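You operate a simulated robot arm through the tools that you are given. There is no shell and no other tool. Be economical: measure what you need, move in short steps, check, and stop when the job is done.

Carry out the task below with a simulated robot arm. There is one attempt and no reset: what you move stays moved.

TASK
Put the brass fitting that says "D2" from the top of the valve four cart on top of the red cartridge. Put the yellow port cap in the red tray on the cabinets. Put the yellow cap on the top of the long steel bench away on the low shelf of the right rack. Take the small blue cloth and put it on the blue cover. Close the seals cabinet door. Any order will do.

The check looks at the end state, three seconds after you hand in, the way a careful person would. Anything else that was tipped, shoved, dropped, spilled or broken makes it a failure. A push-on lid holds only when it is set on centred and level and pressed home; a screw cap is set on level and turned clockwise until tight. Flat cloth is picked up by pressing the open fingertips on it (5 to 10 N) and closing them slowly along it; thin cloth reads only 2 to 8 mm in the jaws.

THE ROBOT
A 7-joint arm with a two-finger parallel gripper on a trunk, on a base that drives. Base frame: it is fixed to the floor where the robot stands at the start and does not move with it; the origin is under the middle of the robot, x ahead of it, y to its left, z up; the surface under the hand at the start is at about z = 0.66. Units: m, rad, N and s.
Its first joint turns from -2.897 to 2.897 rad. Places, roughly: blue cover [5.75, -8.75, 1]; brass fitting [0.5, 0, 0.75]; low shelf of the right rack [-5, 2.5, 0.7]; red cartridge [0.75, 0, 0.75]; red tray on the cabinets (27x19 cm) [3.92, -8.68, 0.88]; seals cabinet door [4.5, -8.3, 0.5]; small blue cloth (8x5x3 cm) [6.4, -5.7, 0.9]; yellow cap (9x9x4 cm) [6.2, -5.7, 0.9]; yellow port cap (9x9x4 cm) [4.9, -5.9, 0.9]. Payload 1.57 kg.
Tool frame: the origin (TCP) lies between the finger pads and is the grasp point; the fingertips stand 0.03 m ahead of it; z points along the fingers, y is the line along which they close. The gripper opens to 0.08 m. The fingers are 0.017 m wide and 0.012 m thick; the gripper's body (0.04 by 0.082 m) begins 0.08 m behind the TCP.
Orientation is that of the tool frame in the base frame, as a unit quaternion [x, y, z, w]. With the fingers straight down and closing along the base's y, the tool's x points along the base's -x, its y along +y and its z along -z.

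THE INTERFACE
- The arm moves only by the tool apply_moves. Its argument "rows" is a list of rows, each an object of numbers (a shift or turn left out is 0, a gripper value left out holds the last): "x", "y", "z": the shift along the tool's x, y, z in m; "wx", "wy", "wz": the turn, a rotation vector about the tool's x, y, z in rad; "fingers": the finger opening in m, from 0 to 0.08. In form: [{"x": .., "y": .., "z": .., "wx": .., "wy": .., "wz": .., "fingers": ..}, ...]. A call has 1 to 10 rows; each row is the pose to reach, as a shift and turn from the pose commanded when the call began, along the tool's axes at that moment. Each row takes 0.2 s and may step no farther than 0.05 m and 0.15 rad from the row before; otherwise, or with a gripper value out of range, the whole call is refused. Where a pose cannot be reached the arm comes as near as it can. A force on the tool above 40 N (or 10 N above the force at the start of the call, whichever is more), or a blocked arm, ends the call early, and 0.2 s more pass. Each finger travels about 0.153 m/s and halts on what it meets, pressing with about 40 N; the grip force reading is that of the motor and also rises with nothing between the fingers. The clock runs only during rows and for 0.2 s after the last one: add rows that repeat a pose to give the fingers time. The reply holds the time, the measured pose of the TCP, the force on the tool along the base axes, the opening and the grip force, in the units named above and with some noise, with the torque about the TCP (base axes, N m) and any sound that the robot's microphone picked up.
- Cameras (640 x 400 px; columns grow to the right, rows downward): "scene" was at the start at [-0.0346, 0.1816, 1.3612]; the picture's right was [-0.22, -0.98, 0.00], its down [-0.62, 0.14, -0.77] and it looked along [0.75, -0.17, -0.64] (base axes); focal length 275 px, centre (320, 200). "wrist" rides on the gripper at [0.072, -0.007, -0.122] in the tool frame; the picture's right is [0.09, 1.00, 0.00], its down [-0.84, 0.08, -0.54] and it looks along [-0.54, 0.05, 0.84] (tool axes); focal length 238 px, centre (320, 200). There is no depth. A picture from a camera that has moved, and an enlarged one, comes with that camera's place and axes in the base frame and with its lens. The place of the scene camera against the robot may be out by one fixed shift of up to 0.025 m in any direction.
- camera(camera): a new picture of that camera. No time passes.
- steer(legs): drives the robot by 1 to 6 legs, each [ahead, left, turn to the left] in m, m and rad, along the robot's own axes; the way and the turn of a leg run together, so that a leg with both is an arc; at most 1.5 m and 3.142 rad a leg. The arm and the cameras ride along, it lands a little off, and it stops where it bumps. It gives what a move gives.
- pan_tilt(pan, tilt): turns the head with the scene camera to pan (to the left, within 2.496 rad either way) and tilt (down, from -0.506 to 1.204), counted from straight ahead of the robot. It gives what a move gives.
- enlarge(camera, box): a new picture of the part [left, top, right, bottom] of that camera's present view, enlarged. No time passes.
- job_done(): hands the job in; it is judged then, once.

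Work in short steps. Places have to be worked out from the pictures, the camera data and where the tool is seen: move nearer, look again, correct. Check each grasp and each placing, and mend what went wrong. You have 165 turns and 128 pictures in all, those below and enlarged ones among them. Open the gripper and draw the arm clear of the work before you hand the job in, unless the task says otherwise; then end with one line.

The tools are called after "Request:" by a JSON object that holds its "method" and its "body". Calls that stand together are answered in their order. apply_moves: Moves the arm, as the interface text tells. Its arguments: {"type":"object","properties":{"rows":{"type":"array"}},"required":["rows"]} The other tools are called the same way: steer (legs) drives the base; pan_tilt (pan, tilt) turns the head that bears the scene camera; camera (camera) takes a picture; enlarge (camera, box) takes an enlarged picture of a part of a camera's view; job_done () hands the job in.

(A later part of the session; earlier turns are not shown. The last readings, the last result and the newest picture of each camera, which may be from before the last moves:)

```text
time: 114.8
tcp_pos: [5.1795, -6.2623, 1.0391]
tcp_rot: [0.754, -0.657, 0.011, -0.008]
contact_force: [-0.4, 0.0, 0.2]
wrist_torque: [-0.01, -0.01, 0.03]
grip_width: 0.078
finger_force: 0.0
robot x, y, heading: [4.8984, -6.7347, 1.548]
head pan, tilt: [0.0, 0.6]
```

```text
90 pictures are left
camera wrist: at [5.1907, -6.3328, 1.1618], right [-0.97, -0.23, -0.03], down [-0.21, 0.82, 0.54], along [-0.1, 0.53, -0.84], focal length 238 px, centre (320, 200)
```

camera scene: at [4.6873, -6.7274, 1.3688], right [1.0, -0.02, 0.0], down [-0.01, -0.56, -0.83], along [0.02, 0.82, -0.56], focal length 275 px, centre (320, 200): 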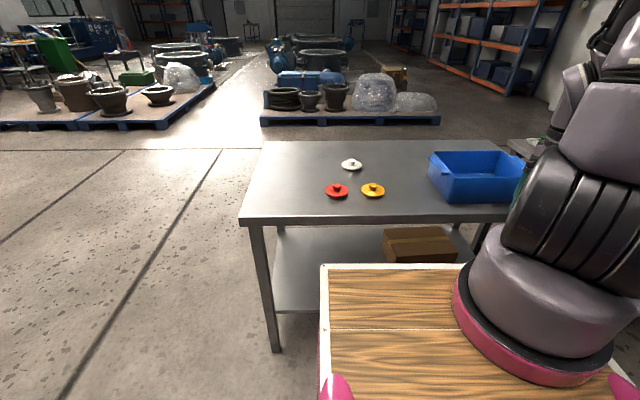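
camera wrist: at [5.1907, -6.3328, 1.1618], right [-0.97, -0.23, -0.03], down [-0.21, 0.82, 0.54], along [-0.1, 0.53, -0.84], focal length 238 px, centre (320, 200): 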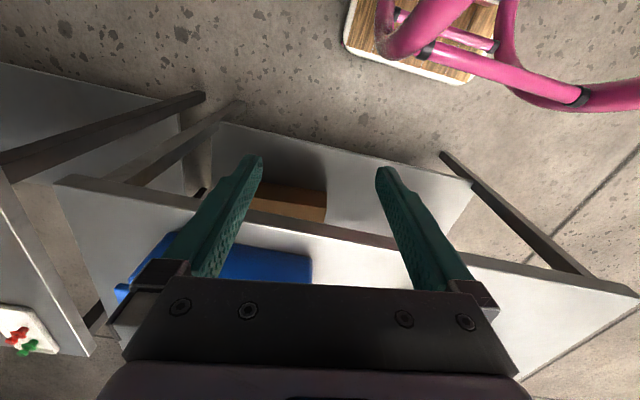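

The cap (flange with knob) is near (4.88,−5.94). Bring the hand over it, high, and straighten yaw.

Request:
{"method": "apply_moves", "body": {"rows": [{"x": -0.006, "y": 0.042, "z": -0.01, "wz": 0.03}, {"x": -0.012, "y": 0.084, "z": -0.02, "wz": 0.06}, {"x": -0.018, "y": 0.126, "z": -0.03, "wz": 0.09}, {"x": -0.024, "y": 0.168, "z": -0.04, "wz": 0.12}, {"x": -0.03, "y": 0.21, "z": -0.05, "wz": 0.138}, {"x": -0.036, "y": 0.252, "z": -0.05, "wz": 0.138}, {"x": -0.041, "y": 0.297, "z": -0.05, "wz": 0.138}, {"x": -0.085, "y": 0.291, "z": -0.05, "wz": 0.138}, {"x": -0.13, "y": 0.285, "z": -0.05, "wz": 0.138}, {"x": -0.17, "y": 0.279, "z": -0.05, "wz": 0.138}]}}

Request:
{"method": "camera", "body": {"camera": "wrist"}}

```text
time: 117.0
tcp_pos: [4.8781, -6.1325, 1.0828]
tcp_rot: [-0.707, 0.707, -0.01, 0.011]
contact_force: [-0.1, 0.2, 0.6]
wrist_torque: [0.03, -0.07, 0.02]
grip_width: 0.0781
finger_force: 0.0
out of reach, approached as far as the arm can: row 1, 2, 3, 4, 5, 6, 7
robot x, y, heading: [4.8962, -6.73, 1.545]
head pan, tilt: [0.0, 0.6]
```

```text
89 pictures are left
camera wrist: at [4.8796, -6.204, 1.2047], right [-1.0, -0.09, -0.03], down [-0.09, 0.84, 0.54], along [-0.03, 0.54, -0.84], focal length 238 px, centre (320, 200)
```

wrist: 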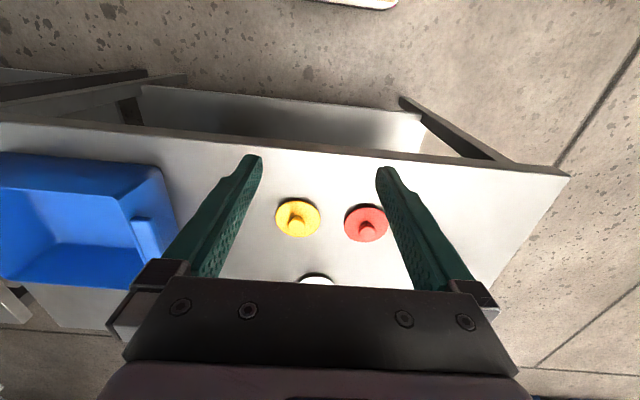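

Flange width 44 px implies the cap is at about (4.907,−5.91) with its flange at z≈0.82. Move forward and down, then refine.

Request:
{"method": "apply_moves", "body": {"rows": [{"x": -0.045, "y": -0.007}, {"x": -0.09, "y": -0.014}, {"x": -0.135, "y": -0.02, "z": 0.02}, {"x": -0.175, "y": -0.027, "z": 0.04}, {"x": -0.21, "y": -0.027, "z": 0.07}, {"x": -0.21, "y": -0.027, "z": 0.1}, {"x": -0.21, "y": -0.027, "z": 0.1}]}}

Request:
{"method": "camera", "body": {"camera": "wrist"}}

```text
time: 118.6
tcp_pos: [4.9061, -5.9214, 0.9823]
tcp_rot: [0.707, -0.707, 0.01, -0.01]
contact_force: [-0.1, -0.3, -0.3]
wrist_torque: [0.01, -0.01, -0.04]
grip_width: 0.0781
finger_force: 0.1
robot x, y, heading: [4.896, -6.7296, 1.547]
head pan, tilt: [0.0, 0.6]
```

```text
88 pictures are left
camera wrist: at [4.9083, -5.9925, 1.1044], right [-1.0, -0.09, -0.03], down [-0.09, 0.84, 0.54], along [-0.03, 0.54, -0.84], focal length 238 px, centre (320, 200)
```

wrist: 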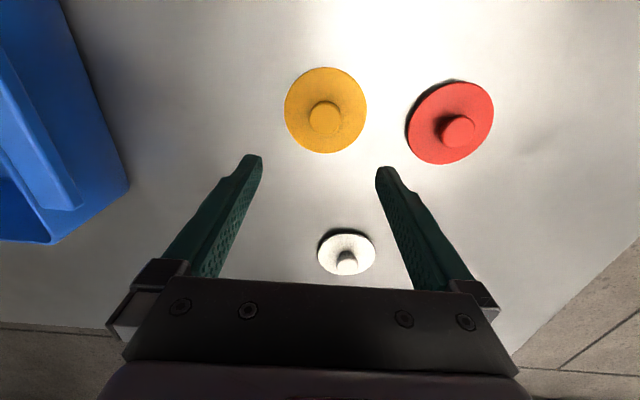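

Two views intersect at (4.904,−5.940), flange top ≈0.855, knob top ≈0.888, knob Ø≈3 cm. I lower toward the knob and check.

Request:
{"method": "apply_moves", "body": {"rows": [{"x": 0.018, "y": 0.002, "z": 0.03}, {"x": 0.018, "y": 0.002, "z": 0.06}, {"x": 0.018, "y": 0.002, "z": 0.072}, {"x": 0.018, "y": 0.002, "z": 0.072}]}}

Request:
{"method": "camera", "body": {"camera": "wrist"}}

```text
time: 119.6
tcp_pos: [4.9072, -5.9396, 0.9115]
tcp_rot: [-0.707, 0.707, -0.01, 0.009]
contact_force: [-0.4, 0.0, -1.1]
wrist_torque: [0.01, 0.01, 0.0]
grip_width: 0.0782
finger_force: 0.0
robot x, y, heading: [4.8941, -6.7306, 1.548]
head pan, tilt: [0.0, 0.6]
```

```text
87 pictures are left
camera wrist: at [4.9086, -6.0118, 1.0328], right [-1.0, -0.09, -0.03], down [-0.09, 0.84, 0.54], along [-0.03, 0.54, -0.84], focal length 238 px, centre (320, 200)
```

wrist: 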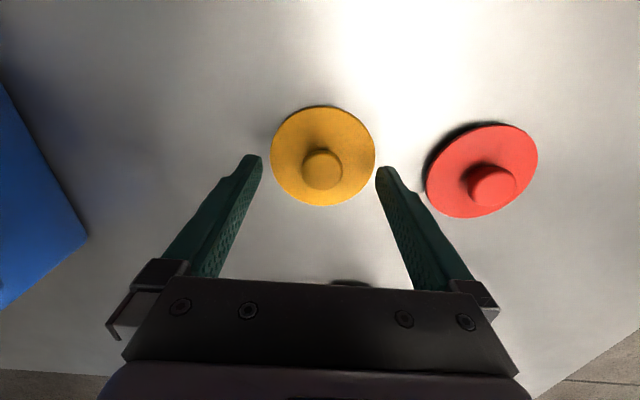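

Knob centre is at y≈−5.938, aligned in x. Lower 2 cm in small steps.

Request:
{"method": "apply_moves", "body": {"rows": [{"x": -0.001, "y": 0.003, "z": 0.01}, {"x": -0.001, "y": 0.003, "z": 0.017}, {"x": -0.001, "y": 0.003, "z": 0.022}, {"x": -0.001, "y": 0.003, "z": 0.022}]}}

Request:
{"method": "camera", "body": {"camera": "wrist"}}

```text
time: 120.7
tcp_pos: [4.9042, -5.9378, 0.892]
tcp_rot: [0.707, -0.707, 0.007, -0.011]
contact_force: [-0.3, -2.9, 17.5]
wrist_torque: [-0.13, -0.04, 0.05]
grip_width: 0.078
finger_force: 0.1
robot x, y, heading: [4.8951, -6.7296, 1.545]
head pan, tilt: [0.0, 0.6]
stopped in row 4: the force on the tool passed its limit at 42 N (the readings are from after the stop); the commanded pose is now the measured one
```

```text
86 pictures are left
camera wrist: at [4.9062, -6.0107, 1.0133], right [-1.0, -0.09, -0.03], down [-0.09, 0.83, 0.54], along [-0.03, 0.54, -0.84], focal length 238 px, centre (320, 200)
```

wrist: 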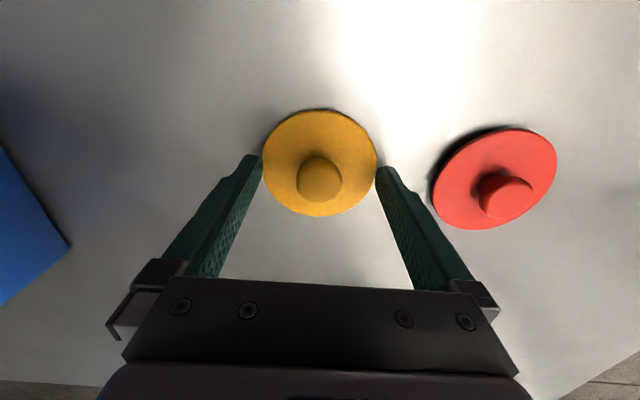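

The tips touched the flange (top ≈0.861). Rise 2.5 mm and close on the knob.

Request:
{"method": "apply_moves", "body": {"rows": [{"z": -0.0025}, {"z": -0.0025, "fingers": 0.06}, {"z": -0.0025, "fingers": 0.045}, {"z": -0.0025, "fingers": 0.032}, {"z": -0.0025, "fingers": 0.022}, {"z": -0.0025, "fingers": 0.015}]}}

Request:
{"method": "camera", "body": {"camera": "wrist"}}

```text
time: 122.1
tcp_pos: [4.9038, -5.9373, 0.8927]
tcp_rot: [0.707, -0.707, 0.008, -0.01]
contact_force: [0.1, -0.5, -0.7]
wrist_torque: [0.03, 0.0, 0.01]
grip_width: 0.028
finger_force: 38.4
robot x, y, heading: [4.8979, -6.731, 1.553]
head pan, tilt: [0.0, 0.6]
```

```text
85 pictures are left
camera wrist: at [4.9067, -6.0103, 1.0146], right [-1.0, -0.09, -0.03], down [-0.09, 0.84, 0.54], along [-0.03, 0.54, -0.84], focal length 238 px, centre (320, 200)
```

wrist: 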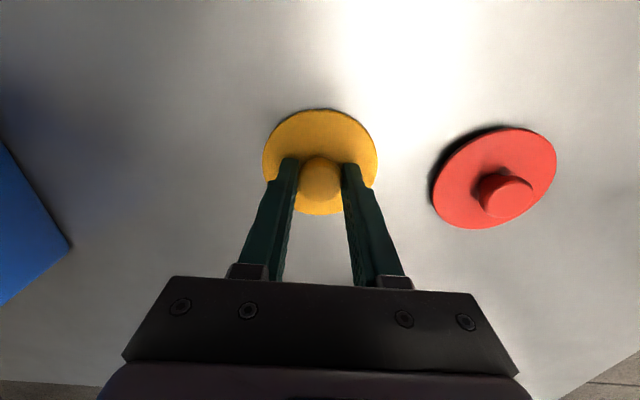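

Grip at 28 mm on the knob. Lift and draw back over the robot's front for carrying.

Request:
{"method": "apply_moves", "body": {"rows": [{"z": -0.04}, {"z": -0.085}, {"z": -0.13}, {"x": 0.03, "z": -0.165}, {"x": 0.07, "z": -0.19}, {"x": 0.115, "z": -0.2}, {"x": 0.16, "z": -0.2}, {"x": 0.2, "z": -0.2}, {"x": 0.22, "z": -0.2}]}}

Request:
{"method": "camera", "body": {"camera": "wrist"}}

Request:
{"method": "pan_tilt", "body": {"pan": -0.9, "tilt": 0.5}}

Request:
{"method": "camera", "body": {"camera": "scene"}}

```text
time: 124.1
tcp_pos: [4.8987, -6.1587, 1.0913]
tcp_rot: [-0.707, 0.707, -0.008, 0.01]
contact_force: [0.8, 0.0, -1.0]
wrist_torque: [-0.03, 0.02, 0.03]
grip_width: 0.0281
finger_force: 37.7
robot x, y, heading: [4.8977, -6.7309, 1.548]
head pan, tilt: [0.0, 0.6]
```

```text
84 pictures are left
camera wrist: at [4.9004, -6.2312, 1.2134], right [-1.0, -0.09, -0.03], down [-0.09, 0.84, 0.54], along [-0.03, 0.54, -0.84], focal length 238 px, centre (320, 200)
```

wrist: 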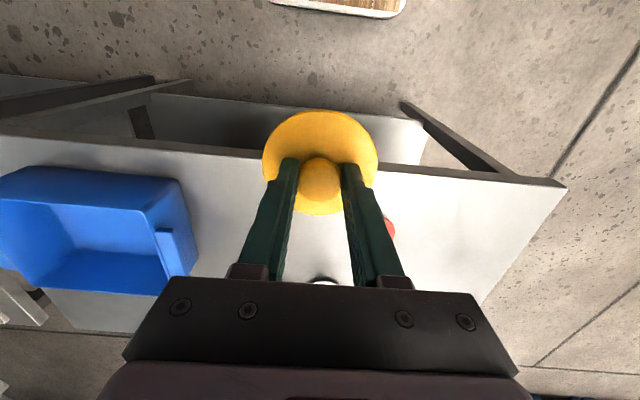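

```text
time: 125.3
tcp_pos: [4.899, -6.1589, 1.0916]
tcp_rot: [0.707, -0.707, 0.009, -0.01]
contact_force: [0.9, -0.1, -0.2]
wrist_torque: [-0.02, -0.01, -0.01]
grip_width: 0.0277
finger_force: 38.5
robot x, y, heading: [4.8955, -6.7338, 1.55]
head pan, tilt: [-0.901, 0.499]
```

```text
83 pictures are left
camera scene: at [4.7577, -6.7608, 1.3779], right [0.6, -0.8, 0.0], down [-0.38, -0.29, -0.88], along [0.7, 0.53, -0.48], focal length 275 px, centre (320, 200)
```

scene: 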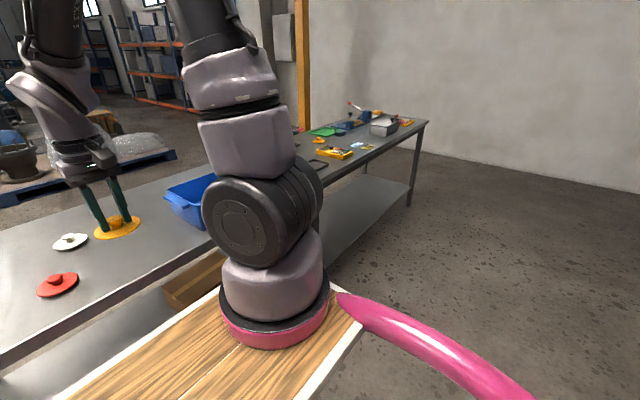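

Cap is held. I back off, move to x≈3.75, turn around to face the cabinets and look.

Request:
{"method": "steer", "body": {"legs": [[-0.4, 0, 0], [0, 1.15, 0], [0, 0, 3.142]]}}

Request:
{"method": "pan_tilt", "body": {"pan": 0.1, "tilt": 0.5}}

Request:
{"method": "camera", "body": {"camera": "scene"}}

```text
refused: 3.142 is not a number from -3.14159 to 3.14159
```

```text
time: 126.5
tcp_pos: [4.899, -6.159, 1.0913]
tcp_rot: [0.707, -0.707, 0.009, -0.011]
contact_force: [0.0, 0.0, -0.3]
wrist_torque: [-0.03, 0.01, 0.01]
grip_width: 0.0278
finger_force: 38.3
robot x, y, heading: [4.8952, -6.7281, 1.544]
head pan, tilt: [0.099, 0.499]
```

```text
82 pictures are left
camera scene: at [4.6782, -6.7251, 1.3779], right [1.0, 0.08, 0.0], down [0.04, -0.48, -0.88], along [-0.07, 0.88, -0.48], focal length 275 px, centre (320, 200)
```

scene: 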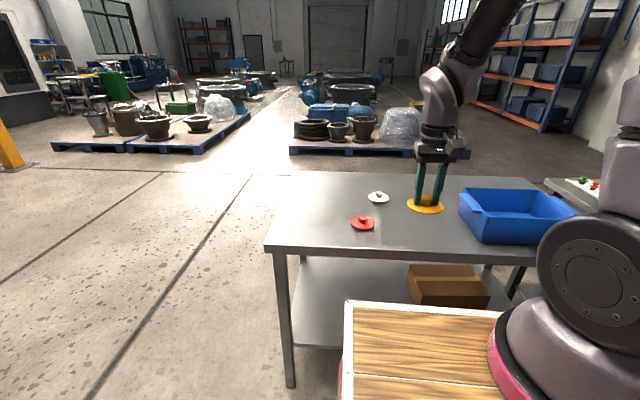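

The turn value was just over the limit; repeat with 3.14.

Request:
{"method": "steer", "body": {"legs": [[-0.4, 0, 0], [0, 1.15, 0], [0, 0, 3.14]]}}

Request:
{"method": "camera", "body": {"camera": "scene"}}

```text
time: 141.9
tcp_pos: [3.7166, -7.6856, 1.0934]
tcp_rot: [0.706, 0.708, -0.01, -0.009]
contact_force: [0.3, -0.2, -0.6]
wrist_torque: [0.04, -0.02, 0.01]
grip_width: 0.028
finger_force: 38.4
robot x, y, heading: [3.715, -7.1173, -1.589]
head pan, tilt: [0.099, 0.499]
```

```text
81 pictures are left
camera scene: at [3.8979, -7.0977, 1.3779], right [-1.0, -0.08, 0.0], down [-0.04, 0.48, -0.88], along [0.07, -0.88, -0.48], focal length 275 px, centre (320, 200)
```

scene: 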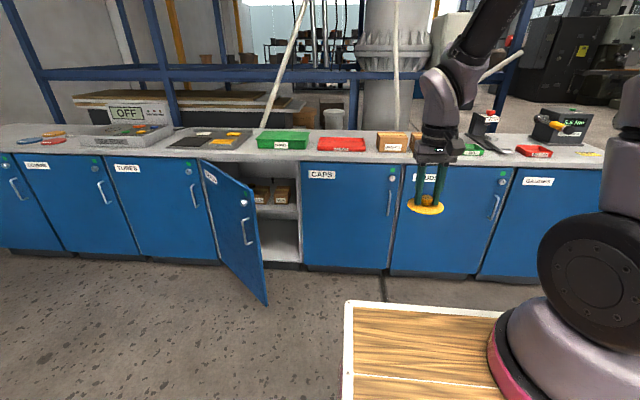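

The red tray is at about (3.91,−8.65); the open seals door's free edge is near (4.29,−8.17), left of me. Drive forward to y≈−7.78.

Request:
{"method": "steer", "body": {"legs": [[0.66, 0.1, 0.015]]}}

Request:
{"method": "camera", "body": {"camera": "wrist"}}

Request:
{"method": "camera", "body": {"camera": "scene"}}

```text
time: 145.6
tcp_pos: [3.8138, -8.3405, 1.0918]
tcp_rot: [0.702, 0.712, -0.01, -0.007]
contact_force: [-0.2, -0.5, 0.1]
wrist_torque: [-0.01, 0.02, -0.01]
grip_width: 0.0284
finger_force: 38.1
robot x, y, heading: [3.8056, -7.7677, -1.579]
head pan, tilt: [0.099, 0.499]
```

```text
80 pictures are left
camera wrist: at [3.808, -8.2687, 1.2135], right [0.99, 0.11, -0.03], down [0.1, -0.83, 0.54], along [0.04, -0.54, -0.84], focal length 238 px, centre (320, 200)
```

wrist: 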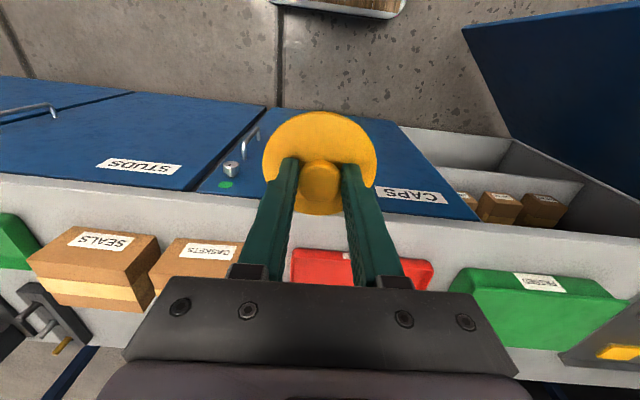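

```text
79 pictures are left
camera scene: at [3.99, -7.7503, 1.3779], right [-1.0, -0.09, 0.0], down [-0.04, 0.48, -0.88], along [0.08, -0.87, -0.48], focal length 275 px, centre (320, 200)
```

scene: 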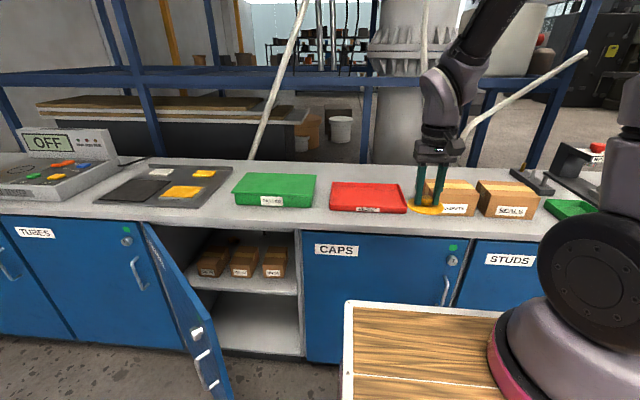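

Tray centre ≈ (3.915,−8.675). I move the held cap above it at the present height.

Request:
{"method": "apply_moves", "body": {"rows": [{"x": -0.045, "y": 0.014}, {"x": -0.09, "y": 0.028}, {"x": -0.135, "y": 0.042}, {"x": -0.18, "y": 0.056}, {"x": -0.225, "y": 0.07}, {"x": -0.27, "y": 0.084}, {"x": -0.31, "y": 0.096}, {"x": -0.335, "y": 0.1}, {"x": -0.335, "y": 0.1}]}}

Request:
{"method": "camera", "body": {"camera": "wrist"}}

Request:
{"method": "camera", "body": {"camera": "scene"}}

```text
time: 147.6
tcp_pos: [3.9187, -8.6728, 1.0894]
tcp_rot: [0.702, 0.712, -0.01, -0.008]
contact_force: [0.8, 0.1, -0.1]
wrist_torque: [-0.04, 0.01, -0.03]
grip_width: 0.0281
finger_force: 38.3
robot x, y, heading: [3.81, -7.7667, -1.579]
head pan, tilt: [0.099, 0.499]
```

```text
78 pictures are left
camera wrist: at [3.9124, -8.6013, 1.2121], right [0.99, 0.11, -0.03], down [0.1, -0.83, 0.54], along [0.04, -0.54, -0.84], focal length 238 px, centre (320, 200)
```

wrist: 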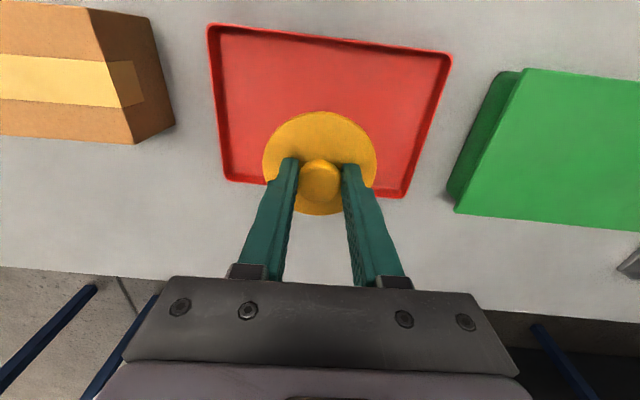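

```text
77 pictures are left
camera scene: at [3.99, -7.7502, 1.3779], right [-1.0, -0.09, 0.0], down [-0.04, 0.48, -0.88], along [0.08, -0.87, -0.48], focal length 275 px, centre (320, 200)
```

scene: 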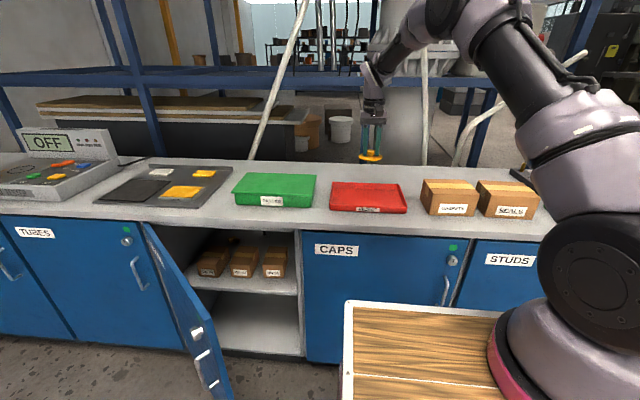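

Centred over the tray. Lower 11 cm, then step down until contact.

Request:
{"method": "apply_moves", "body": {"rows": [{"z": 0.04}, {"z": 0.08}, {"z": 0.11}, {"z": 0.125}, {"z": 0.135}, {"z": 0.145}, {"z": 0.155}, {"z": 0.163}, {"z": 0.171}]}}

Request:
{"method": "camera", "body": {"camera": "wrist"}}

```text
time: 149.6
tcp_pos: [3.9153, -8.6778, 0.9263]
tcp_rot: [0.702, 0.712, -0.013, -0.004]
contact_force: [-0.3, -1.1, 10.1]
wrist_torque: [-0.07, 0.06, 0.01]
grip_width: 0.0281
finger_force: 38.8
robot x, y, heading: [3.8079, -7.7692, -1.584]
head pan, tilt: [0.099, 0.499]
stopped in row 9: the force on the tool passed its limit at 50 N (the readings are from after the stop); the commanded pose is now the measured one
```

```text
76 pictures are left
camera wrist: at [3.9083, -8.6048, 1.0474], right [0.99, 0.11, -0.02], down [0.1, -0.83, 0.55], along [0.04, -0.55, -0.84], focal length 238 px, centre (320, 200)
```

wrist: 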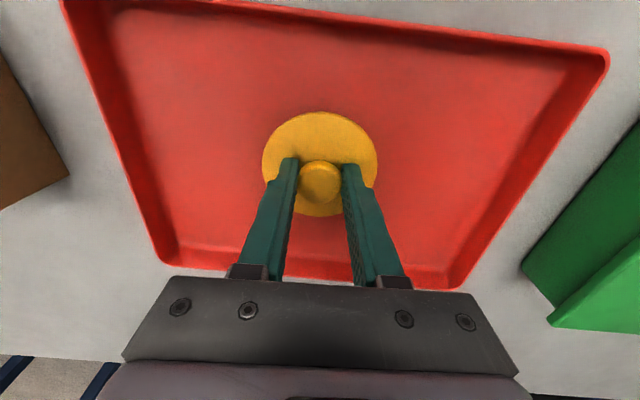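

Cap rests on the tray floor. Release and rise straight up.

Request:
{"method": "apply_moves", "body": {"rows": [{"fingers": 0.032}, {"fingers": 0.045}, {"fingers": 0.06}, {"z": -0.02, "fingers": 0.06}, {"z": -0.06}, {"z": -0.1}, {"z": -0.14}, {"z": -0.17}]}}

Request:
{"method": "camera", "body": {"camera": "wrist"}}

```text
time: 151.4
tcp_pos: [3.9182, -8.6759, 1.0941]
tcp_rot: [0.703, 0.711, -0.011, -0.006]
contact_force: [-1.0, -0.9, -0.3]
wrist_torque: [0.01, 0.02, 0.0]
grip_width: 0.0602
finger_force: 0.0
robot x, y, heading: [3.8094, -7.7694, -1.578]
head pan, tilt: [0.099, 0.499]
```

```text
75 pictures are left
camera wrist: at [3.9128, -8.6032, 1.2151], right [0.99, 0.1, -0.03], down [0.1, -0.83, 0.55], along [0.04, -0.55, -0.84], focal length 238 px, centre (320, 200)
```

wrist: 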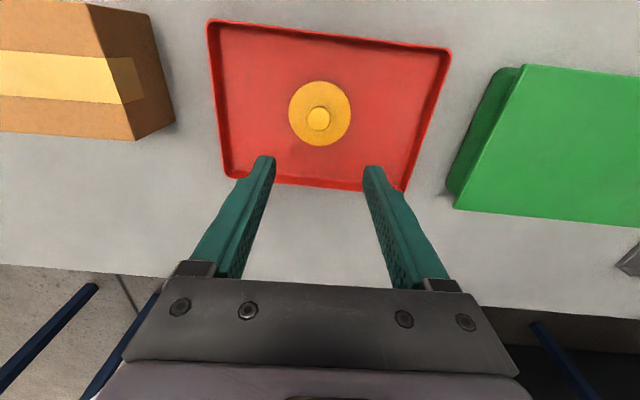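

Yellow port cap is in the tray. Next the seals door: retract the arm and move the base in front of the door.

Request:
{"method": "apply_moves", "body": {"rows": [{"x": 0.045}, {"x": 0.09}, {"x": 0.135}, {"x": 0.18}, {"x": 0.225, "fingers": 0.03}, {"x": 0.27, "fingers": 0.0}, {"x": 0.31}, {"x": 0.34}]}}

Request:
{"method": "steer", "body": {"legs": [[-0.25, 0, 0], [0, 0.62, 0]]}}

Request:
{"method": "pan_tilt", "body": {"pan": 0.0, "tilt": 0.7}}

Request:
{"method": "camera", "body": {"camera": "scene"}}

Request:
{"method": "camera", "body": {"camera": "wrist"}}

```text
time: 153.2
tcp_pos: [3.9161, -8.3377, 1.0914]
tcp_rot: [0.703, 0.711, -0.012, -0.005]
contact_force: [0.1, -1.5, 0.4]
wrist_torque: [0.05, 0.03, -0.02]
grip_width: 0.0
finger_force: 21.1
robot x, y, heading: [3.8083, -7.7674, -1.578]
head pan, tilt: [0.099, 0.499]
```

```text
time: 158.1
tcp_pos: [4.541, -8.0883, 1.0919]
tcp_rot: [0.702, 0.712, -0.012, -0.005]
contact_force: [0.4, -0.3, 0.6]
wrist_torque: [-0.01, 0.02, -0.03]
grip_width: 0.0
finger_force: 20.8
robot x, y, heading: [4.4318, -7.5199, -1.575]
head pan, tilt: [0.099, 0.499]
```

```text
time: 158.9
tcp_pos: [4.5427, -8.0883, 1.0924]
tcp_rot: [0.702, 0.712, -0.012, -0.005]
contact_force: [0.2, 0.4, -0.7]
wrist_torque: [0.01, -0.01, -0.02]
grip_width: 0.0
finger_force: 21.4
robot x, y, heading: [4.4362, -7.5179, -1.58]
head pan, tilt: [0.0, 0.7]
```

```text
74 pictures are left
camera scene: at [4.6058, -7.4962, 1.3602], right [-1.0, 0.01, 0.0], down [0.0, 0.64, -0.77], along [-0.01, -0.77, -0.64], focal length 275 px, centre (320, 200)
```

scene: 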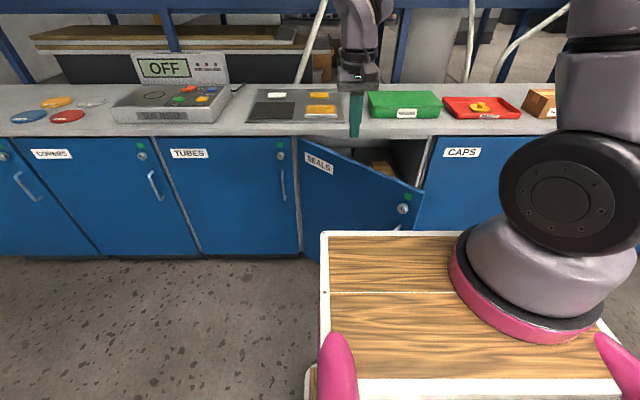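

```text
73 pictures are left
camera wrist: at [4.5356, -8.0162, 1.2131], right [0.99, 0.11, -0.03], down [0.1, -0.83, 0.55], along [0.04, -0.55, -0.84], focal length 238 px, centre (320, 200)
```

wrist: 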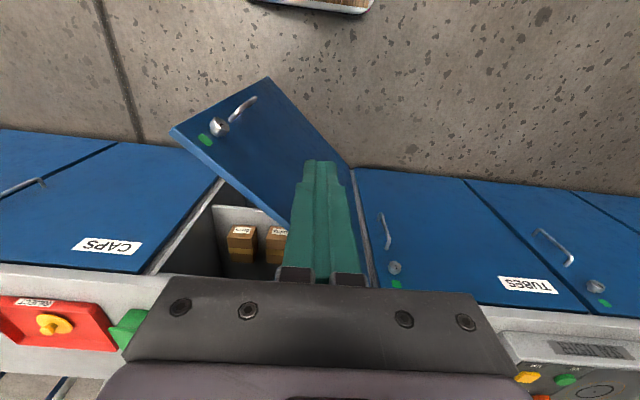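

Door: hinge ≈(4.66,−8.45), free edge ≈(4.30,−8.165), top z≈0.83. I back 10 cm, tilt the closed fingers forward and position in front of the door face.

Request:
{"method": "steer", "body": {"legs": [[-0.1, 0, 0]]}}

Request:
{"method": "apply_moves", "body": {"rows": [{"x": -0.02, "y": -0.025, "z": 0.015, "wy": -0.13}, {"x": -0.045, "y": -0.05, "z": 0.03, "wy": -0.26}, {"x": -0.07, "y": -0.075, "z": 0.05, "wy": -0.39}, {"x": -0.095, "y": -0.1, "z": 0.07, "wy": -0.52}, {"x": -0.12, "y": -0.125, "z": 0.085, "wy": -0.64}, {"x": -0.14, "y": -0.14, "z": 0.1, "wy": -0.75}, {"x": -0.14, "y": -0.14, "z": 0.1, "wy": -0.75}]}}

Request:
{"method": "apply_moves", "body": {"rows": [{"x": 0.033, "z": 0.035}, {"x": 0.066, "z": 0.071}, {"x": 0.1, "z": 0.107}, {"x": 0.133, "z": 0.143}, {"x": 0.165, "z": 0.177}, {"x": 0.165, "z": 0.177}]}}

Request:
{"method": "camera", "body": {"camera": "scene"}}

Request:
{"method": "camera", "body": {"camera": "wrist"}}

```text
time: 160.0
tcp_pos: [4.5425, -7.989, 1.0904]
tcp_rot: [0.701, 0.713, -0.012, -0.006]
contact_force: [-0.5, 0.3, -0.8]
wrist_torque: [0.02, -0.02, 0.01]
grip_width: 0.0
finger_force: 21.1
robot x, y, heading: [4.4358, -7.4227, -1.575]
head pan, tilt: [0.0, 0.7]
```

```text
time: 161.6
tcp_pos: [4.4023, -8.1304, 0.9944]
tcp_rot: [0.649, 0.664, -0.269, 0.256]
contact_force: [-0.5, -0.7, -0.3]
wrist_torque: [0.02, -0.01, 0.01]
grip_width: 0.0
finger_force: 21.6
robot x, y, heading: [4.4324, -7.4242, -1.578]
head pan, tilt: [0.0, 0.7]
```

```text
time: 163.0
tcp_pos: [4.3948, -8.1347, 0.7529]
tcp_rot: [0.649, 0.665, -0.267, 0.256]
contact_force: [0.0, 0.0, 0.5]
wrist_torque: [-0.01, -0.04, -0.03]
grip_width: 0.0
finger_force: 21.8
robot x, y, heading: [4.435, -7.4173, -1.571]
head pan, tilt: [0.0, 0.7]
```

```text
72 pictures are left
camera scene: at [4.6064, -7.3971, 1.3602], right [-1.0, 0.01, 0.0], down [0.0, 0.64, -0.76], along [0.0, -0.76, -0.64], focal length 275 px, centre (320, 200)
```

scene: 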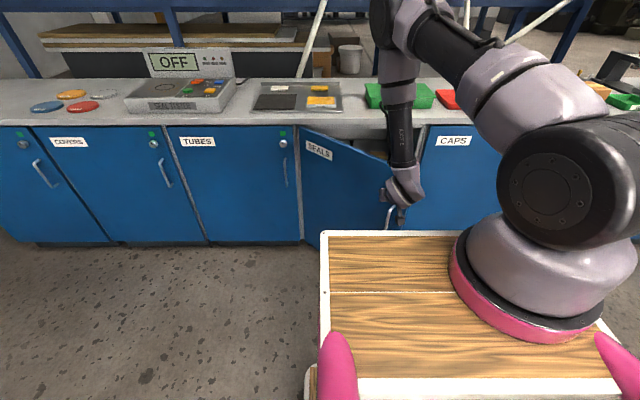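

```text
71 pictures are left
camera wrist: at [4.3862, -7.9986, 0.7929], right [0.99, 0.08, -0.09], down [0.1, -0.23, 0.97], along [0.06, -0.97, -0.24], focal length 238 px, centre (320, 200)
```

wrist: 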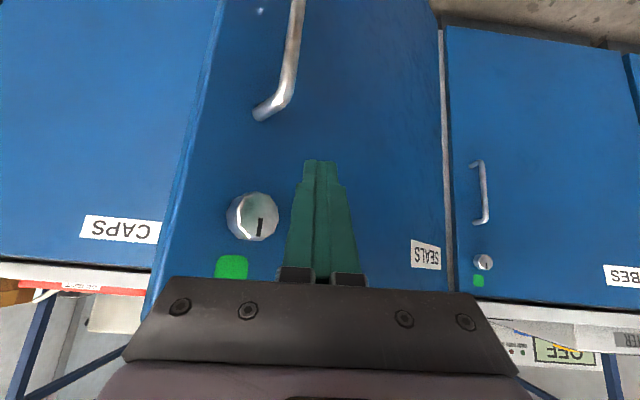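

Fingertips face bare door beside the lock. Push along −y in 3 cm steps.

Request:
{"method": "apply_moves", "body": {"rows": [{"x": -0.022, "z": 0.0204}, {"x": -0.044, "z": 0.0408}, {"x": -0.066, "z": 0.0612}, {"x": -0.088, "z": 0.0816}, {"x": -0.11, "z": 0.102}, {"x": -0.132, "z": 0.1224}, {"x": -0.154, "z": 0.1428}, {"x": -0.168, "z": 0.156}]}}

Request:
{"method": "camera", "body": {"camera": "scene"}}

```text
time: 164.8
tcp_pos: [4.4002, -8.3641, 0.7556]
tcp_rot: [0.649, 0.665, -0.268, 0.256]
contact_force: [-0.4, 0.1, 0.0]
wrist_torque: [0.0, -0.01, -0.03]
grip_width: 0.0
finger_force: 21.3
robot x, y, heading: [4.4352, -7.4194, -1.58]
head pan, tilt: [0.0, 0.7]
```

```text
70 pictures are left
camera scene: at [4.6064, -7.3971, 1.3602], right [-1.0, 0.01, 0.0], down [0.0, 0.64, -0.76], along [0.0, -0.76, -0.64], focal length 275 px, centre (320, 200)
```

scene: 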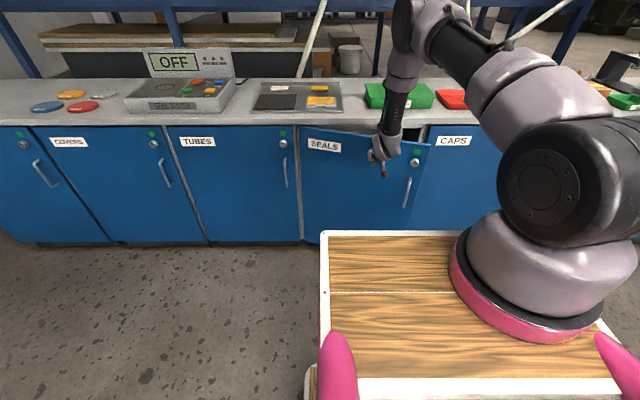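

Nearly shut; keep pushing in smaller steps until it stops.

Request:
{"method": "apply_moves", "body": {"rows": [{"x": -0.011, "z": 0.0102}, {"x": -0.022, "z": 0.0204}, {"x": -0.033, "z": 0.0306}, {"x": -0.044, "z": 0.0408}, {"x": -0.051, "z": 0.048}, {"x": -0.058, "z": 0.0545}, {"x": -0.058, "z": 0.0545}]}}

Request:
{"method": "camera", "body": {"camera": "scene"}}

```text
time: 166.4
tcp_pos: [4.4003, -8.4438, 0.7564]
tcp_rot: [0.648, 0.665, -0.268, 0.256]
contact_force: [-0.7, -0.5, -0.3]
wrist_torque: [0.01, 0.02, 0.01]
grip_width: 0.0
finger_force: 21.1
robot x, y, heading: [4.4332, -7.4185, -1.577]
head pan, tilt: [0.0, 0.7]
```

```text
69 pictures are left
camera scene: at [4.6063, -7.3971, 1.3602], right [-1.0, 0.01, 0.0], down [0.0, 0.64, -0.76], along [0.0, -0.76, -0.64], focal length 275 px, centre (320, 200)
```

scene: 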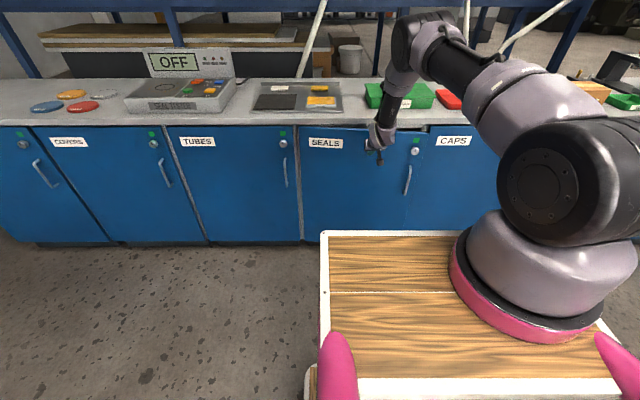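

Door looks nearly flush; I zoom to see any remaining gap.

Request:
{"method": "enlarge", "body": {"camera": "scene", "box": [280, 105, 480, 230]}}

Request:
{"method": "apply_moves", "body": {"rows": [{"x": -0.007, "z": 0.0065}, {"x": -0.014, "z": 0.013}, {"x": -0.021, "z": 0.0195}, {"x": -0.028, "z": 0.026}]}}

Request:
{"method": "enlarge", "body": {"camera": "scene", "box": [280, 105, 480, 230]}}

```text
3.20 times, centred on (380, 168) of scene
camera zoom: at [4.6063, -7.3971, 1.3602], right [-1.0, 0.01, 0.0], down [0.0, 0.64, -0.76], along [0.0, -0.76, -0.64], focal length 881 px, centre (128, 304)
```

zoom: 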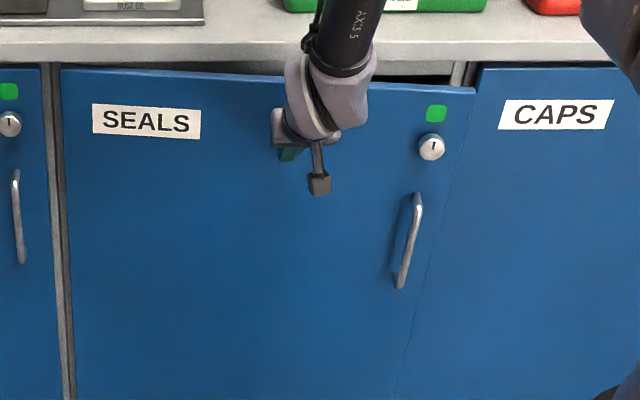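

```text
time: 167.4
tcp_pos: [4.4032, -8.4826, 0.759]
tcp_rot: [0.649, 0.665, -0.268, 0.256]
contact_force: [0.3, -0.1, -0.2]
wrist_torque: [0.02, 0.02, 0.0]
grip_width: 0.0
finger_force: 20.9
robot x, y, heading: [4.4339, -7.4242, -1.571]
head pan, tilt: [0.0, 0.7]
```

```text
3.20 times, centred on (380, 168) of scene
camera zoom: at [4.6064, -7.3971, 1.3602], right [-1.0, 0.01, 0.0], down [0.0, 0.64, -0.76], along [0.0, -0.76, -0.64], focal length 881 px, centre (128, 304)
```

zoom: 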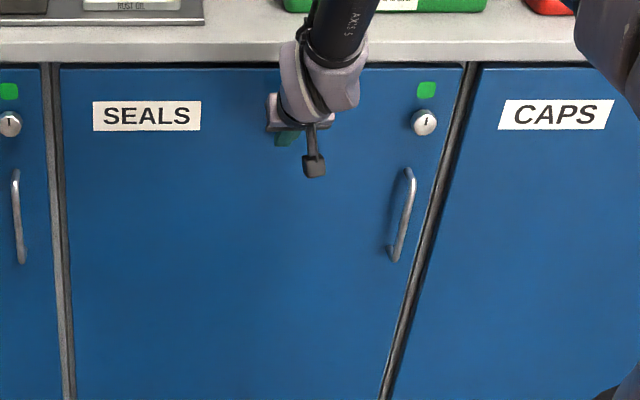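

It now looks flush. One more small push to verify it's at its stop.

Request:
{"method": "apply_moves", "body": {"rows": [{"x": -0.004, "z": 0.004}, {"x": -0.008, "z": 0.0075}, {"x": -0.012, "z": 0.011}]}}

Request:
{"method": "enlarge", "body": {"camera": "scene", "box": [280, 105, 480, 230]}}

```text
time: 168.2
tcp_pos: [4.4019, -8.4905, 0.7544]
tcp_rot: [0.651, 0.665, -0.264, 0.253]
contact_force: [-0.3, 27.4, 18.7]
wrist_torque: [-0.05, -0.06, -0.12]
grip_width: 0.0001
finger_force: 21.5
robot x, y, heading: [4.4374, -7.4237, -1.572]
head pan, tilt: [0.0, 0.7]
stopped in row 3: the force on the tool passed its limit at 99 N (the readings are from after the stop); the commanded pose is now the measured one
```

```text
3.20 times, centred on (380, 168) of scene
camera zoom: at [4.6063, -7.3958, 1.3602], right [-1.0, 0.01, 0.0], down [0.0, 0.64, -0.77], along [0.0, -0.77, -0.64], focal length 881 px, centre (128, 304)
```

zoom: 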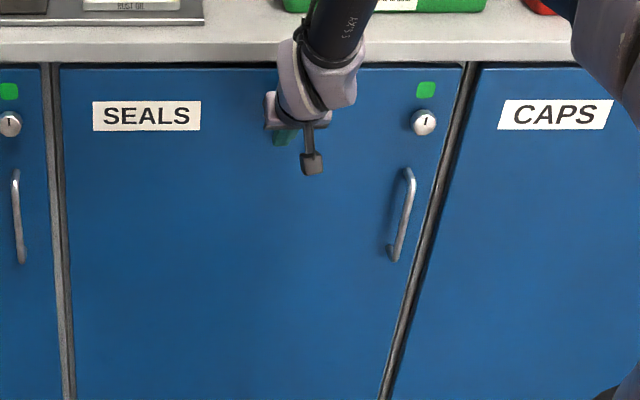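

Door shut at its stop. Retract, raise and untilt the hand.

Request:
{"method": "apply_moves", "body": {"rows": [{"x": 0.033, "z": -0.031}, {"x": 0.066, "z": -0.062}, {"x": 0.099, "z": -0.093}, {"x": 0.132, "z": -0.124}, {"x": 0.165, "z": -0.155}, {"x": 0.197, "z": -0.184}, {"x": 0.17, "z": -0.22}, {"x": 0.14, "z": -0.255}, {"x": 0.11, "z": -0.29}, {"x": 0.08, "z": -0.325}]}}

Request:
{"method": "apply_moves", "body": {"rows": [{"x": -0.02, "z": -0.02, "wy": 0.12}, {"x": -0.05, "z": -0.05, "wy": 0.24}, {"x": -0.07, "z": -0.08, "wy": 0.36}, {"x": -0.07, "z": -0.08, "wy": 0.48}, {"x": -0.07, "z": -0.08, "wy": 0.6}, {"x": -0.07, "z": -0.08, "wy": 0.73}, {"x": -0.07, "z": -0.08, "wy": 0.75}]}}

Request:
{"method": "steer", "body": {"legs": [[-0.4, 0, 0], [0, 1.5, 0], [0, 0.5, 0], [0, 0, 3.14]]}}

Request:
{"method": "pan_tilt", "body": {"pan": 0.0, "tilt": 0.5}}

Request:
{"method": "camera", "body": {"camera": "scene"}}

```text
time: 170.4
tcp_pos: [4.4008, -8.2102, 0.9371]
tcp_rot: [0.65, 0.666, -0.264, 0.253]
contact_force: [0.3, -0.2, 0.0]
wrist_torque: [0.01, -0.01, -0.01]
grip_width: 0.0
finger_force: 20.9
robot x, y, heading: [4.438, -7.4213, -1.571]
head pan, tilt: [0.0, 0.7]
```

```text
time: 172.0
tcp_pos: [4.4051, -8.209, 1.0449]
tcp_rot: [0.702, 0.712, -0.007, -0.009]
contact_force: [-0.1, 0.2, -0.6]
wrist_torque: [-0.05, 0.0, 0.0]
grip_width: 0.0
finger_force: 21.5
robot x, y, heading: [4.4342, -7.4219, -1.574]
head pan, tilt: [0.0, 0.7]
```

```text
time: 191.2
tcp_pos: [6.4317, -6.2192, 1.0447]
tcp_rot: [0.714, -0.701, 0.008, -0.007]
contact_force: [-0.4, 0.0, -0.7]
wrist_torque: [0.02, -0.02, 0.0]
grip_width: 0.0
finger_force: 21.7
robot x, y, heading: [6.4069, -7.0055, 1.568]
head pan, tilt: [0.0, 0.7]
```

```text
time: 191.9
tcp_pos: [6.4322, -6.2193, 1.0453]
tcp_rot: [0.714, -0.7, 0.009, -0.007]
contact_force: [0.7, 0.1, 0.4]
wrist_torque: [0.0, -0.01, -0.01]
grip_width: 0.0
finger_force: 21.5
robot x, y, heading: [6.41, -7.0072, 1.574]
head pan, tilt: [0.0, 0.499]
```

```text
65 pictures are left
camera scene: at [6.1993, -7.0055, 1.3778], right [1.0, 0.0, 0.0], down [0.0, -0.48, -0.88], along [0.0, 0.88, -0.48], focal length 275 px, centre (320, 200)
```

scene: 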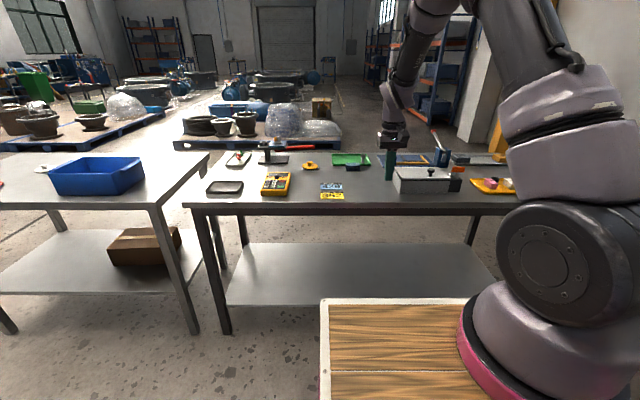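

I enlarge the bench top to identify the yellow cap and the blue cloth.

Request:
{"method": "enlarge", "body": {"camera": "scene", "box": [190, 110, 350, 210]}}

Request:
{"method": "enlarge", "body": {"camera": "scene", "box": [340, 110, 520, 210]}}

Request:
{"method": "camera", "body": {"camera": "wrist"}}

```text
4.00 times, centred on (270, 160) of scene
camera zoom: at [6.1993, -7.0055, 1.3778], right [1.0, 0.0, 0.0], down [0.0, -0.48, -0.88], along [0.0, 0.88, -0.48], focal length 1101 px, centre (520, 360)
```

zoom: 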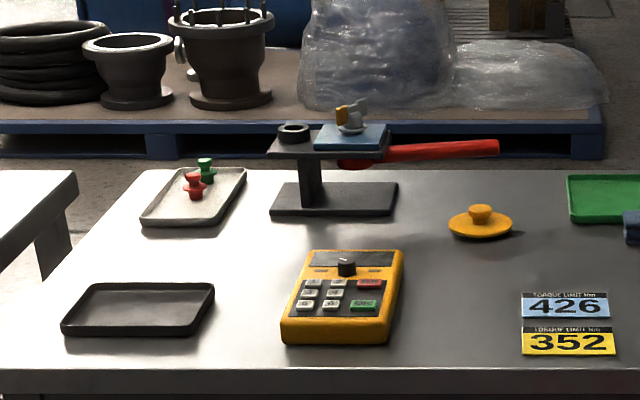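

```text
3.56 times, centred on (430, 160) of scene
camera zoom: at [6.1993, -7.0055, 1.3778], right [1.0, 0.0, 0.0], down [0.0, -0.48, -0.88], along [0.0, 0.88, -0.48], focal length 979 px, centre (-71, 342)
```

zoom: 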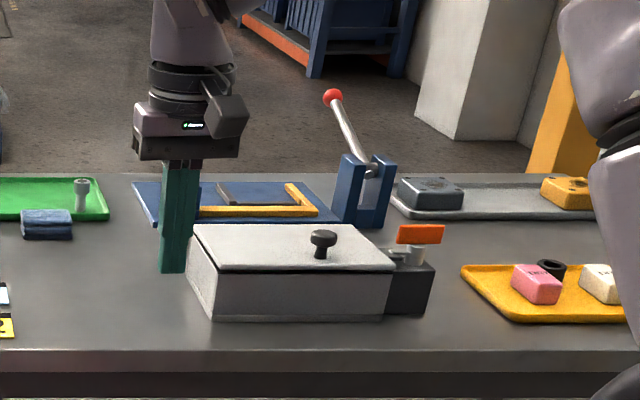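

```text
62 pictures are left
camera wrist: at [6.4357, -6.2914, 1.1668], right [-0.99, -0.11, -0.02], down [-0.11, 0.84, 0.54], along [-0.04, 0.54, -0.84], focal length 238 px, centre (320, 200)
```

wrist: 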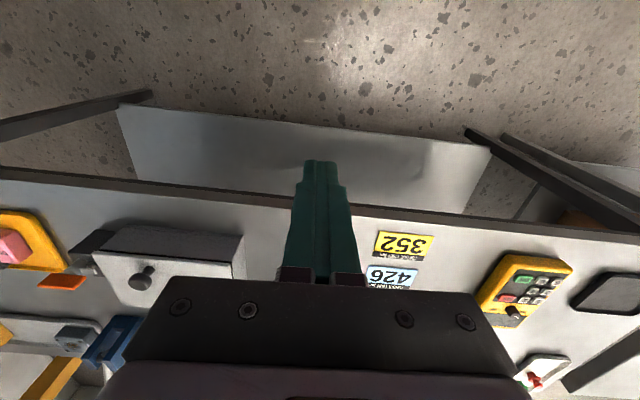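

The folded cloth lies just in front of the green tray at ≈(6.36,−5.80); the yellow cap ≈(6.16,−5.71). Raise and open the hand, pull in, then drive closer.

Request:
{"method": "apply_moves", "body": {"rows": [{"x": 0.03, "z": -0.04}, {"x": 0.06, "z": -0.08}, {"x": 0.1, "z": -0.1, "fingers": 0.04}, {"x": 0.14, "z": -0.1, "fingers": 0.08}, {"x": 0.17, "z": -0.1, "fingers": 0.08}]}}

Request:
{"method": "steer", "body": {"legs": [[0.33, 0.03, 0]]}}

Request:
{"method": "camera", "body": {"camera": "wrist"}}

```text
time: 193.1
tcp_pos: [6.4328, -6.3884, 1.1428]
tcp_rot: [0.714, -0.7, 0.009, -0.007]
contact_force: [0.5, -0.3, 0.4]
wrist_torque: [-0.02, 0.0, 0.0]
grip_width: 0.0799
finger_force: 0.2
robot x, y, heading: [6.4047, -7.0066, 1.573]
head pan, tilt: [0.0, 0.499]
```

```text
time: 195.3
tcp_pos: [6.4048, -6.0556, 1.144]
tcp_rot: [0.713, -0.701, 0.008, -0.007]
contact_force: [-0.5, 0.0, -0.5]
wrist_torque: [0.04, 0.02, 0.01]
grip_width: 0.08
finger_force: 0.0
robot x, y, heading: [6.3776, -6.6761, 1.567]
head pan, tilt: [0.0, 0.499]
```

```text
61 pictures are left
camera wrist: at [6.4074, -6.1282, 1.2663], right [-0.99, -0.11, -0.02], down [-0.1, 0.84, 0.54], along [-0.04, 0.54, -0.84], focal length 238 px, centre (320, 200)
```

wrist: 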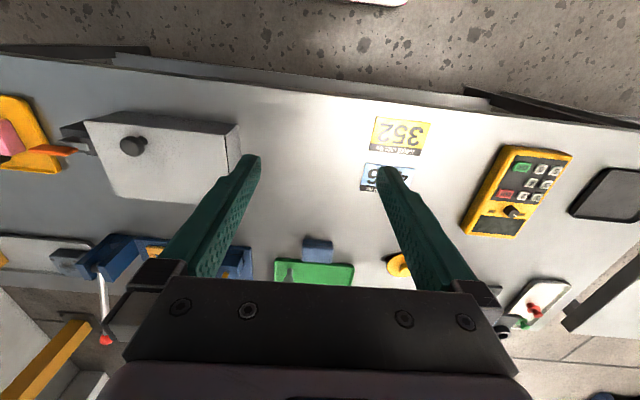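

Move to above-and-before the cloth for a closer look.

Request:
{"method": "apply_moves", "body": {"rows": [{"x": -0.045, "y": 0.005}, {"x": -0.09, "y": 0.01}, {"x": -0.135, "y": 0.015, "z": 0.02}, {"x": -0.18, "y": 0.02, "z": 0.05}, {"x": -0.225, "y": 0.02, "z": 0.08}, {"x": -0.25, "y": 0.02, "z": 0.12}, {"x": -0.25, "y": 0.02, "z": 0.12}]}}

Request:
{"method": "camera", "body": {"camera": "wrist"}}

```text
refused: row 4 steps farther than a row can; nothing moved
```

```text
60 pictures are left
camera wrist: at [6.4074, -6.1282, 1.2663], right [-0.99, -0.11, -0.02], down [-0.1, 0.84, 0.54], along [-0.04, 0.54, -0.84], focal length 238 px, centre (320, 200)
```

wrist: 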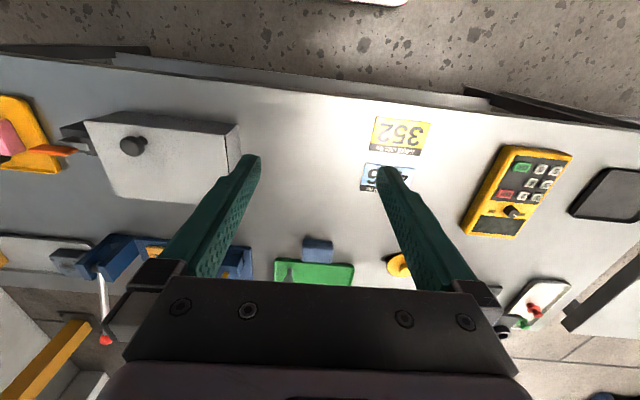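

Retry with smaller steps.

Request:
{"method": "apply_moves", "body": {"rows": [{"x": -0.045, "y": 0.005}, {"x": -0.09, "y": 0.01}, {"x": -0.13, "y": 0.015, "z": 0.02}, {"x": -0.17, "y": 0.02, "z": 0.045}, {"x": -0.21, "y": 0.02, "z": 0.07}, {"x": -0.245, "y": 0.02, "z": 0.1}, {"x": -0.25, "y": 0.02, "z": 0.12}, {"x": -0.25, "y": 0.02, "z": 0.12}]}}

Request:
{"method": "camera", "body": {"camera": "wrist"}}

```text
time: 197.1
tcp_pos: [6.3814, -5.8077, 1.0216]
tcp_rot: [0.713, -0.701, 0.008, -0.008]
contact_force: [-0.2, -0.4, -0.1]
wrist_torque: [0.0, -0.05, 0.0]
grip_width: 0.0801
finger_force: 0.1
robot x, y, heading: [6.376, -6.6744, 1.567]
head pan, tilt: [0.0, 0.499]
```

```text
59 pictures are left
camera wrist: at [6.3854, -5.879, 1.144], right [-0.99, -0.11, -0.02], down [-0.1, 0.84, 0.54], along [-0.04, 0.54, -0.84], focal length 238 px, centre (320, 200)
```

wrist: 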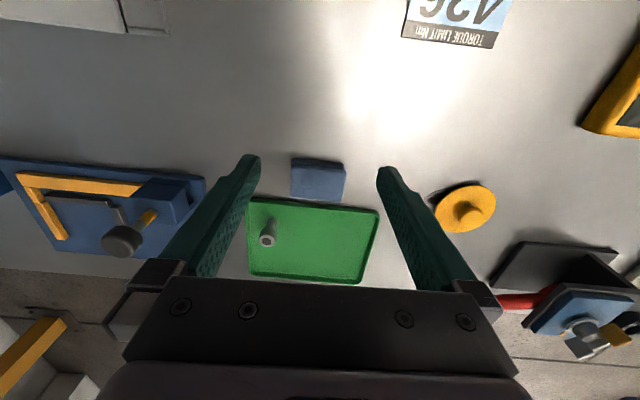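

I enlarge the cloth to measure its size and gap to the tray.

Request:
{"method": "enlarge", "body": {"camera": "wrist", "box": [260, 140, 380, 215]}}

```text
5.33 times, centred on (320, 178) of wrist
camera zoom: at [6.3854, -5.879, 1.144], right [-0.99, -0.11, -0.02], down [-0.1, 0.84, 0.54], along [-0.04, 0.54, -0.84], focal length 1271 px, centre (320, 320)
```

zoom: 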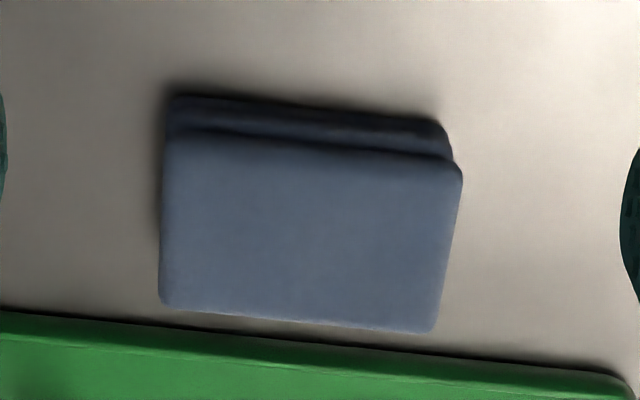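

Cloth top is ≈6.9×4.7 cm, centred (6.378,−5.732) and square to the fingers, so it fits within the open jaws along x. Move above and descend partway.

Request:
{"method": "apply_moves", "body": {"rows": [{"x": -0.04, "y": 0.0035, "z": 0.01}, {"x": -0.075, "y": 0.0035, "z": 0.03}, {"x": -0.075, "y": 0.0035, "z": 0.06}, {"x": -0.075, "y": 0.0035, "z": 0.095}, {"x": -0.075, "y": 0.0035, "z": 0.095}]}}

Request:
{"method": "camera", "body": {"camera": "wrist"}}

```text
time: 198.3
tcp_pos: [6.3797, -5.7327, 0.9283]
tcp_rot: [0.714, -0.7, 0.008, -0.007]
contact_force: [0.0, 0.2, 0.1]
wrist_torque: [0.01, 0.02, 0.01]
grip_width: 0.0801
finger_force: 0.1
robot x, y, heading: [6.3791, -6.6728, 1.572]
head pan, tilt: [0.0, 0.499]
```

```text
57 pictures are left
camera wrist: at [6.383, -5.8049, 1.0503], right [-0.99, -0.11, -0.02], down [-0.1, 0.84, 0.54], along [-0.04, 0.54, -0.84], focal length 238 px, centre (320, 200)
```

wrist: 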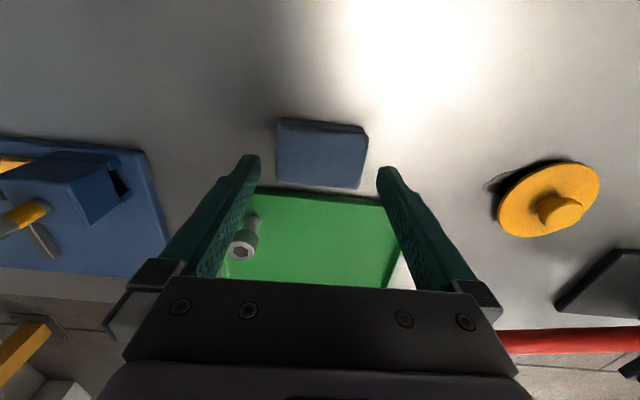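

Centred within 1 mm. Descend 4.4 cm around the cloth.

Request:
{"method": "apply_moves", "body": {"rows": [{"y": 0.001, "z": 0.015}, {"y": 0.001, "z": 0.028}, {"y": 0.001, "z": 0.037}, {"y": 0.001, "z": 0.043}, {"y": 0.001, "z": 0.043}]}}

Request:
{"method": "camera", "body": {"camera": "wrist"}}

```text
time: 199.5
tcp_pos: [6.3791, -5.7332, 0.8848]
tcp_rot: [0.714, -0.7, 0.009, -0.007]
contact_force: [0.1, 1.0, 0.0]
wrist_torque: [-0.02, 0.0, 0.03]
grip_width: 0.08
finger_force: 0.0
robot x, y, heading: [6.3787, -6.6743, 1.563]
head pan, tilt: [0.0, 0.499]
```

```text
56 pictures are left
camera wrist: at [6.3825, -5.805, 1.0075], right [-0.99, -0.11, -0.02], down [-0.1, 0.84, 0.54], along [-0.04, 0.54, -0.84], focal length 238 px, centre (320, 200)
```

wrist: 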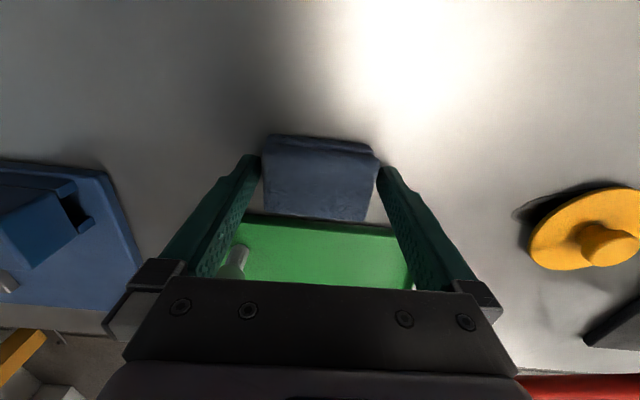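

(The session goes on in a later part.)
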